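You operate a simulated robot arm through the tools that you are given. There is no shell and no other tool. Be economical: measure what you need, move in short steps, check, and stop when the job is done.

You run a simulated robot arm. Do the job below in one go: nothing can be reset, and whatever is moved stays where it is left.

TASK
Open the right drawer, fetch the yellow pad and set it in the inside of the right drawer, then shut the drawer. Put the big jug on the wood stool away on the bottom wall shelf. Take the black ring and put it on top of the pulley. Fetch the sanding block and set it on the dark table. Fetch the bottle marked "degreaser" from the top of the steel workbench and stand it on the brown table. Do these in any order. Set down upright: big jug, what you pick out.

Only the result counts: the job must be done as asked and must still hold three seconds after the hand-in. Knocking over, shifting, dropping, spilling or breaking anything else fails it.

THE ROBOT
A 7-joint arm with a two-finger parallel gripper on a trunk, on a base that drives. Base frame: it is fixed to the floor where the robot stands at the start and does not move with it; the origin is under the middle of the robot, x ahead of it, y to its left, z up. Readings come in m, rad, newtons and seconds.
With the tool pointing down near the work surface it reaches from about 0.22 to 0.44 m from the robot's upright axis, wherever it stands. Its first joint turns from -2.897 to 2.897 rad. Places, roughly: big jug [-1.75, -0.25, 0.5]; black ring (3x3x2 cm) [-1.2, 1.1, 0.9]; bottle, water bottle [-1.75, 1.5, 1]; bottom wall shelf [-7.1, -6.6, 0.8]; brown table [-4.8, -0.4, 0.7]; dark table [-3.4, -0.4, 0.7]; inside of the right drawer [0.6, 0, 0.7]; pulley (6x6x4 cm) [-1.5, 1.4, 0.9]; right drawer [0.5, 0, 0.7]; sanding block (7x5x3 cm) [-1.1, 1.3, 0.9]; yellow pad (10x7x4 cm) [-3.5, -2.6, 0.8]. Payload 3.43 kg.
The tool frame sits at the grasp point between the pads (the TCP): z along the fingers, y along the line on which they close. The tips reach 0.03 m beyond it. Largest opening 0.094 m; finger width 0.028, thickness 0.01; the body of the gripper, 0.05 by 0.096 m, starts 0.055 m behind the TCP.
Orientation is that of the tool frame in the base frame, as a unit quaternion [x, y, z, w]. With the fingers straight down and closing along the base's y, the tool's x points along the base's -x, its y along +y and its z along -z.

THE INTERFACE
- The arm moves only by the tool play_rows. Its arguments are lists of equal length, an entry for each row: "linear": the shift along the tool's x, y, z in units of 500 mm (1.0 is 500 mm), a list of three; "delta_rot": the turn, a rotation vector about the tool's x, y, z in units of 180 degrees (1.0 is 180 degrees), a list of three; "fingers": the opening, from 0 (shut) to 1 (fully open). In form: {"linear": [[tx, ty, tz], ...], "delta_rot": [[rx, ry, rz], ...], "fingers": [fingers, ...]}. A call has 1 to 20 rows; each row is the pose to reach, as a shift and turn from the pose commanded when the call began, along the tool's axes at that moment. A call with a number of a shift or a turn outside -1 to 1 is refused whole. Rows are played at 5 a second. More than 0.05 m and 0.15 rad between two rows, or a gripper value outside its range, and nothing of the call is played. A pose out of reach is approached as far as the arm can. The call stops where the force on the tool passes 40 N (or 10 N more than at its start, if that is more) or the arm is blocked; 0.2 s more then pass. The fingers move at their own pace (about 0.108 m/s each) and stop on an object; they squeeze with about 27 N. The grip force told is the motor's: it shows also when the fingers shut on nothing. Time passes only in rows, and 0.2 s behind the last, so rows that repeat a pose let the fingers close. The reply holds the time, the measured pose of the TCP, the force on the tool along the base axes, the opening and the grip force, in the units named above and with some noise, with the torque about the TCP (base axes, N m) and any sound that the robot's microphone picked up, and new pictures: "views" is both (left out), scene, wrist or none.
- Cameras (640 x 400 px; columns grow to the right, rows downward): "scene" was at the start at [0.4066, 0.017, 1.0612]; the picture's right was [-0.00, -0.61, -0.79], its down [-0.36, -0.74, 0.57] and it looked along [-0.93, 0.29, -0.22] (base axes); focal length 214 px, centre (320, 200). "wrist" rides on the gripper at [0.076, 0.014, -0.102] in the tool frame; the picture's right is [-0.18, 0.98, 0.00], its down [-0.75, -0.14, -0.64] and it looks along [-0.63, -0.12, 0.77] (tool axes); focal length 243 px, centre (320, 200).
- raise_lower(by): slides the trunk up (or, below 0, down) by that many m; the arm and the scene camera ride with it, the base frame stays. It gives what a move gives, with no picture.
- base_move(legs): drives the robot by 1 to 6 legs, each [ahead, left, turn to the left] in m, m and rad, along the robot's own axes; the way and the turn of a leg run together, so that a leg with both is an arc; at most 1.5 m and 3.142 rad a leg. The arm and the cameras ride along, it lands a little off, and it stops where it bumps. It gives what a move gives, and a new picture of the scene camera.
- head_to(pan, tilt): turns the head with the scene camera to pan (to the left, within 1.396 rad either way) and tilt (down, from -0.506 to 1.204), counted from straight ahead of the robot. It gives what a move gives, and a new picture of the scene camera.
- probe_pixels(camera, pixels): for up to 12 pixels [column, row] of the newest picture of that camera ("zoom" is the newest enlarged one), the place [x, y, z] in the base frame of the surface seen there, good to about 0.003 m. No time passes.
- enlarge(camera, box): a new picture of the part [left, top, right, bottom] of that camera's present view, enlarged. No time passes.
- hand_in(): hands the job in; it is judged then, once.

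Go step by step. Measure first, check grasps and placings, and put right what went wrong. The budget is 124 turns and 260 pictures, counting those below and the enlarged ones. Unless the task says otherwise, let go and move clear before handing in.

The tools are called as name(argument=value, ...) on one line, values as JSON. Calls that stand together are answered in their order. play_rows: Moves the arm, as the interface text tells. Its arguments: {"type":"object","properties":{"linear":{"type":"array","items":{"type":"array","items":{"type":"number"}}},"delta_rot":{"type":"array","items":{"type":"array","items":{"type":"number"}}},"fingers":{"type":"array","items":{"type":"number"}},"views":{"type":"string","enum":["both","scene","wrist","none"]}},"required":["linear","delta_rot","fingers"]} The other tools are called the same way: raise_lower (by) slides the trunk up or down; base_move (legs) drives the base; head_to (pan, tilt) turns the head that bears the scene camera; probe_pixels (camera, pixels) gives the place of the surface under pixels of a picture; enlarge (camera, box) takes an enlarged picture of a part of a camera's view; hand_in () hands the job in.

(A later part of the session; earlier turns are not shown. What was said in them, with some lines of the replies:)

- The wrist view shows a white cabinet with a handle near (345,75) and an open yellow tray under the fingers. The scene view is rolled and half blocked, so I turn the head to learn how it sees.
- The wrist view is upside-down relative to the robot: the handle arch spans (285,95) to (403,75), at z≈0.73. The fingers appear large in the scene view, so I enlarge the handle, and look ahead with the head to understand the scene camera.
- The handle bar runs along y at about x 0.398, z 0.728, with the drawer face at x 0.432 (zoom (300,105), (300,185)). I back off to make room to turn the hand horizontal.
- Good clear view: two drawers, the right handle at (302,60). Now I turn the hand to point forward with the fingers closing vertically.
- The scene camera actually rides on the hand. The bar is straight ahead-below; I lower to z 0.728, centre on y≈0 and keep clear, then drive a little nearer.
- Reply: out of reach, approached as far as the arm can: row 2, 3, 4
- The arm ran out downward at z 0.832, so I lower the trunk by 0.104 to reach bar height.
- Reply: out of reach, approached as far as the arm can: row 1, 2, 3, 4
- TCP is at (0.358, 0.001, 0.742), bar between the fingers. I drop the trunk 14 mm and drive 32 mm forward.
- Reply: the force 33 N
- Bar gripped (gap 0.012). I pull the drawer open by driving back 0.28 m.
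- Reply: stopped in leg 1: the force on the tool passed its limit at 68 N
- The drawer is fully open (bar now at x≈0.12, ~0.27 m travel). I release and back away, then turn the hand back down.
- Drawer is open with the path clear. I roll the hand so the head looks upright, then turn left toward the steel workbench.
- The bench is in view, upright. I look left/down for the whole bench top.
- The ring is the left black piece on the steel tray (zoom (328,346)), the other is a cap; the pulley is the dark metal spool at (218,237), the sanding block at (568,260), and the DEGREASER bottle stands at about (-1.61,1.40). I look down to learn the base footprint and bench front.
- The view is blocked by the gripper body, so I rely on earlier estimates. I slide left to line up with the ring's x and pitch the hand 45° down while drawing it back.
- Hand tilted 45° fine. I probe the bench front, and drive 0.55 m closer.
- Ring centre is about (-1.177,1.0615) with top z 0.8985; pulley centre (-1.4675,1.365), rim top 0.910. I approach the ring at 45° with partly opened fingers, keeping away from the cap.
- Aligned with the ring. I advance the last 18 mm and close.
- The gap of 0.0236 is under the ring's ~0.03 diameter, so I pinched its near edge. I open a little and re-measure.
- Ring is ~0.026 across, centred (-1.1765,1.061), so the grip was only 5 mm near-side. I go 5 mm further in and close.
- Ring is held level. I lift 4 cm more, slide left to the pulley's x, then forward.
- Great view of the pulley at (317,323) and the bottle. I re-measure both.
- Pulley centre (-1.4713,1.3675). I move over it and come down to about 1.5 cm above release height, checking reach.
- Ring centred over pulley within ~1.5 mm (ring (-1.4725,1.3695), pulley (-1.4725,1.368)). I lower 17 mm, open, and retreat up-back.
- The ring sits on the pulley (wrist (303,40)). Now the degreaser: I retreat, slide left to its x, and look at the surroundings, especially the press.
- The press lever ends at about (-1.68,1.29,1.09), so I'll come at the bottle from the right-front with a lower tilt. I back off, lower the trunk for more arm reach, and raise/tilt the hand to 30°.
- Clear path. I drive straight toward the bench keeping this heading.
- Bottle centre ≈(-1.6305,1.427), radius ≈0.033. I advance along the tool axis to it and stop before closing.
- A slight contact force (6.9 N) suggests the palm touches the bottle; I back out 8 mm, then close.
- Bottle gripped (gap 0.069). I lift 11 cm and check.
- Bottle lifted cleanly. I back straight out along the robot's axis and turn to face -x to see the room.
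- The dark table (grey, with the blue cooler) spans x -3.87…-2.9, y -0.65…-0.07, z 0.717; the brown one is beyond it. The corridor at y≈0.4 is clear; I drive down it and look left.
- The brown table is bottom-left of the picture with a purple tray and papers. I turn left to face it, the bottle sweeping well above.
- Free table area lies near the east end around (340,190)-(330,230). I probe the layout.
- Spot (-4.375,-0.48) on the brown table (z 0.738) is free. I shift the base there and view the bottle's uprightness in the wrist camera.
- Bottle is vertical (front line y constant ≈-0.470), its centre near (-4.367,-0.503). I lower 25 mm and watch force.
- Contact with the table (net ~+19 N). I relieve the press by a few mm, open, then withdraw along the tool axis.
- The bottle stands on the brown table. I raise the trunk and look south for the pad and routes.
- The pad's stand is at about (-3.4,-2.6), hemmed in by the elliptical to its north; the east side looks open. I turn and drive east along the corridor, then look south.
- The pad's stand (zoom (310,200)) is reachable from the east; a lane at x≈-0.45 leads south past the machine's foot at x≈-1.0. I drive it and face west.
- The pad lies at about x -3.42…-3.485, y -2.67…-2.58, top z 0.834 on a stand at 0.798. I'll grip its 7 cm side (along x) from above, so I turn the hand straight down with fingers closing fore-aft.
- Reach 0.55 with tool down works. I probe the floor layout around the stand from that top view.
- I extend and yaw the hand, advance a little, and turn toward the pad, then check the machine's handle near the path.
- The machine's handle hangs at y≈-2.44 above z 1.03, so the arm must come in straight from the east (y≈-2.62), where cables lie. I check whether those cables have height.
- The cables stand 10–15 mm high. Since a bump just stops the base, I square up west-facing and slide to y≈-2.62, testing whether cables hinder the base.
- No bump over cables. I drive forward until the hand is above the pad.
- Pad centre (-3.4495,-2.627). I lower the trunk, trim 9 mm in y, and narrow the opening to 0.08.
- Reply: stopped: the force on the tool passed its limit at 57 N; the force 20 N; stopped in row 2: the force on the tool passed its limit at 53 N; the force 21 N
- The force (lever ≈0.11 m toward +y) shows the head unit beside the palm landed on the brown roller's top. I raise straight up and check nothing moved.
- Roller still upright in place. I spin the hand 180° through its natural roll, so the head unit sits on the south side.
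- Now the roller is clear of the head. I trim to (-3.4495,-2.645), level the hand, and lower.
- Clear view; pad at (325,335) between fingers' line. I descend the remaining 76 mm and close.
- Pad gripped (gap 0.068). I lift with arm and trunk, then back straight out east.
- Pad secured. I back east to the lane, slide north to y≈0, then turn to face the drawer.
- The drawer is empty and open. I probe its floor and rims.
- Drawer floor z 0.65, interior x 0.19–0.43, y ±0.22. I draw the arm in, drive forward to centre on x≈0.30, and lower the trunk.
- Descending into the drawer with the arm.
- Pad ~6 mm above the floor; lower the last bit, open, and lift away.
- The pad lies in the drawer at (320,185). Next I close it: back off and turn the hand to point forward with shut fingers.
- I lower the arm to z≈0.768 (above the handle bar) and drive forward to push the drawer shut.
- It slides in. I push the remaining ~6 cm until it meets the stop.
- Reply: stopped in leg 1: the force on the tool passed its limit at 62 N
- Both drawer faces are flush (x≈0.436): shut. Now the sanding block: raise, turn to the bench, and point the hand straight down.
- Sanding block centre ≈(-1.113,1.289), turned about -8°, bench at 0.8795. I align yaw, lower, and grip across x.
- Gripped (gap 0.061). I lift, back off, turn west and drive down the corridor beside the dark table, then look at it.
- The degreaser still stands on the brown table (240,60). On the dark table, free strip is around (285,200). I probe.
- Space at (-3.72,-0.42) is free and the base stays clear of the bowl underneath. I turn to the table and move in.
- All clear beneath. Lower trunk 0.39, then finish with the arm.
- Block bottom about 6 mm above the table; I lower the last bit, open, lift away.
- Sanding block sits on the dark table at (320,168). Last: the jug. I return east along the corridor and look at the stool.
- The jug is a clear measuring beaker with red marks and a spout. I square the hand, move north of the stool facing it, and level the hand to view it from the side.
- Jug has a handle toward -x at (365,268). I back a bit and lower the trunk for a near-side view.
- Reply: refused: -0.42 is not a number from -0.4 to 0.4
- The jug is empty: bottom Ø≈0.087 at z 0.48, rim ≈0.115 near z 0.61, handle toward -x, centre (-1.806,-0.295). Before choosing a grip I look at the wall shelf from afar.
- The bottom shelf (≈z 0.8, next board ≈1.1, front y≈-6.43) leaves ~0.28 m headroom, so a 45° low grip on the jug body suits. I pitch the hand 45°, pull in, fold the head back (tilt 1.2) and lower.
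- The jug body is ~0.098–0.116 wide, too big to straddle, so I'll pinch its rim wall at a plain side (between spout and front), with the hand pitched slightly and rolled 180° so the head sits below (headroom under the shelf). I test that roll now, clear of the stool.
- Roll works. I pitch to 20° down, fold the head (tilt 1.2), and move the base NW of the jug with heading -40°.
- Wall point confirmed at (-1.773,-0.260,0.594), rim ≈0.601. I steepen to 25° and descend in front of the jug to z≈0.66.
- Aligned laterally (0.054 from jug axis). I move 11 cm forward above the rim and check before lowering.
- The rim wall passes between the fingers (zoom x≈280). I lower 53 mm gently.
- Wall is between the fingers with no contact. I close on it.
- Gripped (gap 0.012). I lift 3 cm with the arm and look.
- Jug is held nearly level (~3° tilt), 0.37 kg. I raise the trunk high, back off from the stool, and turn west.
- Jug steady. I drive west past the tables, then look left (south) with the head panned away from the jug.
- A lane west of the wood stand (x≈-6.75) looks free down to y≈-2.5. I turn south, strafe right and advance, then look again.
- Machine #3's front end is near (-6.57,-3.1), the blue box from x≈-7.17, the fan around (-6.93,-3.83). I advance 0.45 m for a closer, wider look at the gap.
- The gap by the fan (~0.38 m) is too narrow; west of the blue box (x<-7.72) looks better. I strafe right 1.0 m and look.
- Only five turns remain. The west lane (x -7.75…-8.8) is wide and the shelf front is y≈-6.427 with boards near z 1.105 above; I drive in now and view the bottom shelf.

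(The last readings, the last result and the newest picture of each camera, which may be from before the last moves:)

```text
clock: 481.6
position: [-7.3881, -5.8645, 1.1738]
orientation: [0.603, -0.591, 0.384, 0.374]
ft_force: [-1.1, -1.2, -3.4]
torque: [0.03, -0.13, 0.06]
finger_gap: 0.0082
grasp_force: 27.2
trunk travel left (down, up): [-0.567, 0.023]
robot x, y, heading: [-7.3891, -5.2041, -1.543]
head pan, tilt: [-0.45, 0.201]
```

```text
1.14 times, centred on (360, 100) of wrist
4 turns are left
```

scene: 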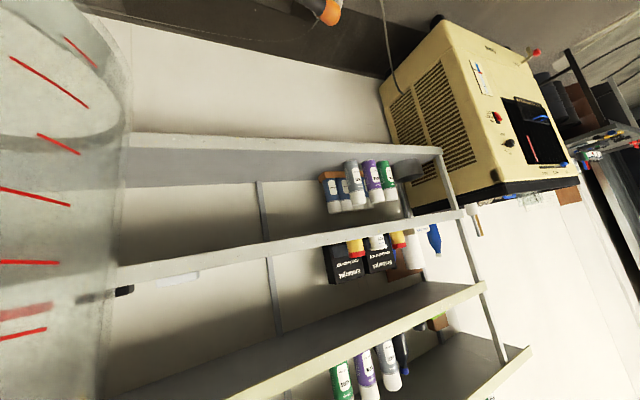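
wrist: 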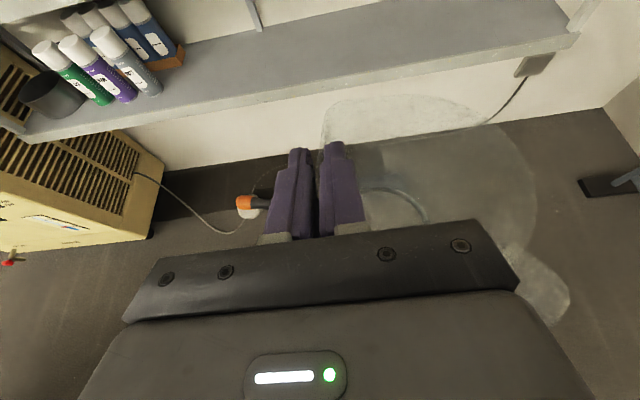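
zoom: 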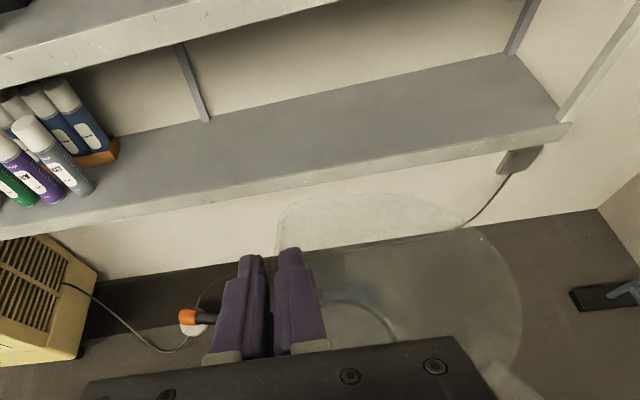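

Bottom shelf (z 0.7805, front y -6.427) is empty around x -7.43, with the board above at ~1.09. I lower the trunk, drive in so the jug's axis is ~6 cm inside the edge, and lower to near contact.

raise_lower(by=-0.215)

base_move(legs=[[0.607, 0, 0]])

play_rows(linear=[[-0.0254, 0, 0.0118], [-0.0399, 0, 0.0186], [-0.0453, 0, 0.0211], [-0.0507, 0, 0.0237]], delta_rot=[[0, 0, 0], [0, 0, 0], [0, 0, 0], [0, 0, 0]], fingers=[0, 0, 0, 0], views="wrist")

enlarge(camera="wrist", box=[240, 40, 640, 340])

```text
clock: 483.9
position: [-7.3874, -5.8638, 0.9601]
orientation: [0.604, -0.591, 0.383, 0.374]
ft_force: [0.3, 1.0, -2.3]
torque: [0.02, -0.11, -0.01]
finger_gap: 0.0081
grasp_force: 27.6
trunk travel left (down, up): [-0.352, 0.238]
robot x, y, heading: [-7.3853, -5.2049, -1.546]
head pan, tilt: [-0.45, 0.201]
```

```text
clock: 487.3
position: [-7.3773, -6.4745, 0.9596]
orientation: [0.603, -0.592, 0.383, 0.374]
ft_force: [0.5, 0.1, -3.2]
torque: [0.01, -0.12, 0.03]
finger_gap: 0.0078
grasp_force: 26.7
trunk travel left (down, up): [-0.352, 0.238]
robot x, y, heading: [-7.3726, -5.8151, -1.55]
head pan, tilt: [-0.45, 0.201]
```

scene: 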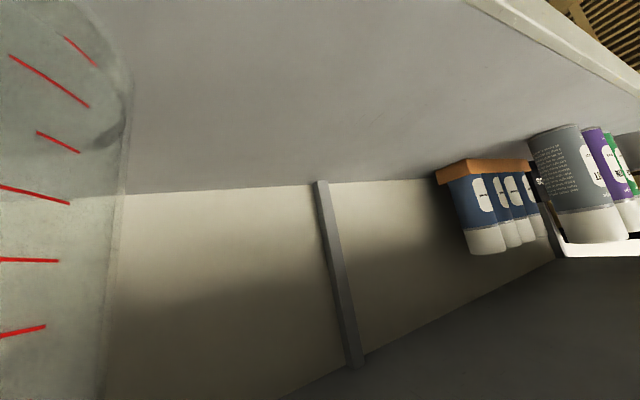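

```text
clock: 488.3
position: [-7.3741, -6.4741, 0.936]
orientation: [0.602, -0.589, 0.386, 0.376]
ft_force: [12.0, -1.3, 29.3]
torque: [0.87, 0.02, -0.34]
finger_gap: 0.0075
grasp_force: 26.9
trunk travel left (down, up): [-0.352, 0.238]
robot x, y, heading: [-7.3761, -5.8149, -1.549]
head pan, tilt: [-0.45, 0.201]
```

wrist: 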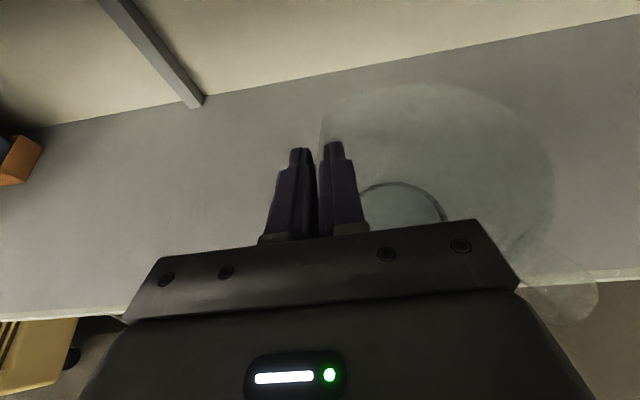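

```text
1.33 times, centred on (440, 190) of wrist
3 turns are left
```

zoom: 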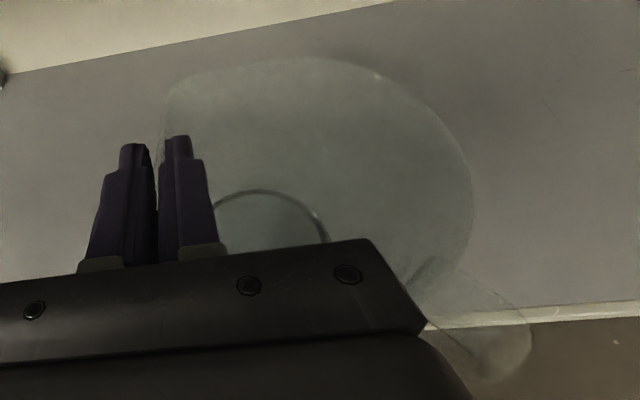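

The jug's bottom front edge rests on the shelf (contact ~29 N, located at y≈-6.444, inside the edge). I relieve slightly, open gradually, rise 2.5 cm and withdraw along the finger axis.

play_rows(linear=[[0.0054, 0, -0.0025], [0.0054, 0, -0.0025], [0.0054, 0, -0.0025], [0.0054, 0, -0.0025], [0.0054, 0, -0.0025], [0.0236, 0, -0.011], [0.0453, 0, -0.0211], [0.0453, 0, -0.0611], [0.0453, 0, -0.1211], [0.0453, 0, -0.2011], [0.0453, 0, -0.2811], [0.0453, 0, -0.3611]], delta_rot=[[0, 0, 0], [0, 0, 0], [0, 0, 0], [0, 0, 0], [0, 0, 0], [0, 0, 0], [0, 0, 0], [0, 0, 0], [0, 0, 0], [0, 0, 0], [0, 0, 0], [0, 0, 0]], fingers=[0, 0.1, 0.25, 0.55, 0.55, 0.55, 0.55, 0.55, 0.55, 0.55, 0.55, 0.55], views="both")

```text
clock: 490.9
position: [-7.3801, -6.3197, 1.0295]
orientation: [0.602, -0.592, 0.382, 0.375]
ft_force: [-1.0, -0.8, 0.0]
torque: [-0.02, 0.02, 0.0]
finger_gap: 0.0518
grasp_force: 0.1
trunk travel left (down, up): [-0.352, 0.238]
robot x, y, heading: [-7.3724, -5.8144, -1.551]
head pan, tilt: [-0.45, 0.201]
2 turns are left
```

scene: 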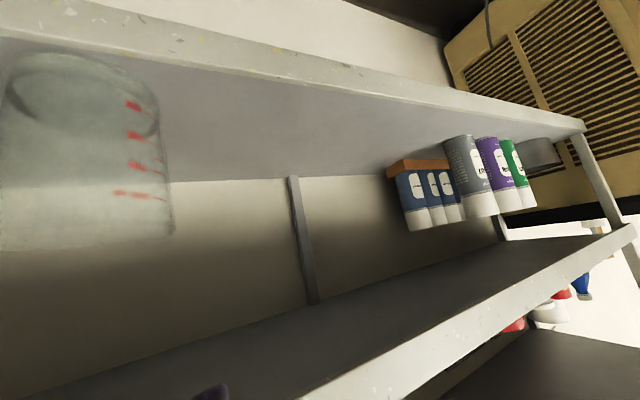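
wrist: 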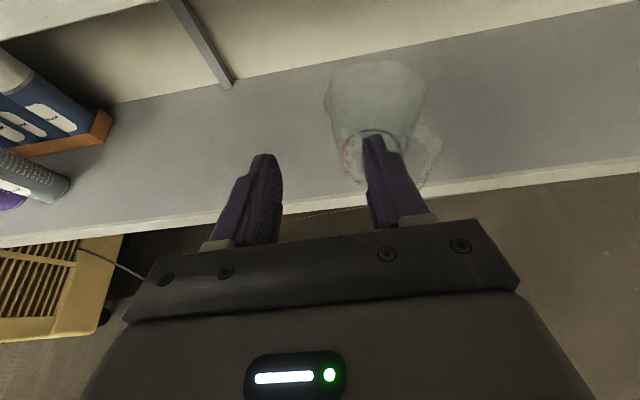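

The jug stands upright on the bottom shelf, inside the edge (scene (90,140), wrist (375,115)), and the hand is clear of it. All five jobs are done, so I hand in.

hand_in()

```text
The job is handed in.
```

I carried out all five tasks and handed the job in:
- **Yellow pad:** it is in the right drawer, and the drawer is shut.
- **Ring:** it sits on top of the pulley.
- **Sanding block:** it is on the dark table.
- **Degreaser bottle:** it stands upright on the brown table.
- **Big jug:** it stands upright on the bottom wall shelf.

While I was fetching the pad, the head unit pressed on the brown roller on the pad's stand. The roller was still upright and in place afterwards.
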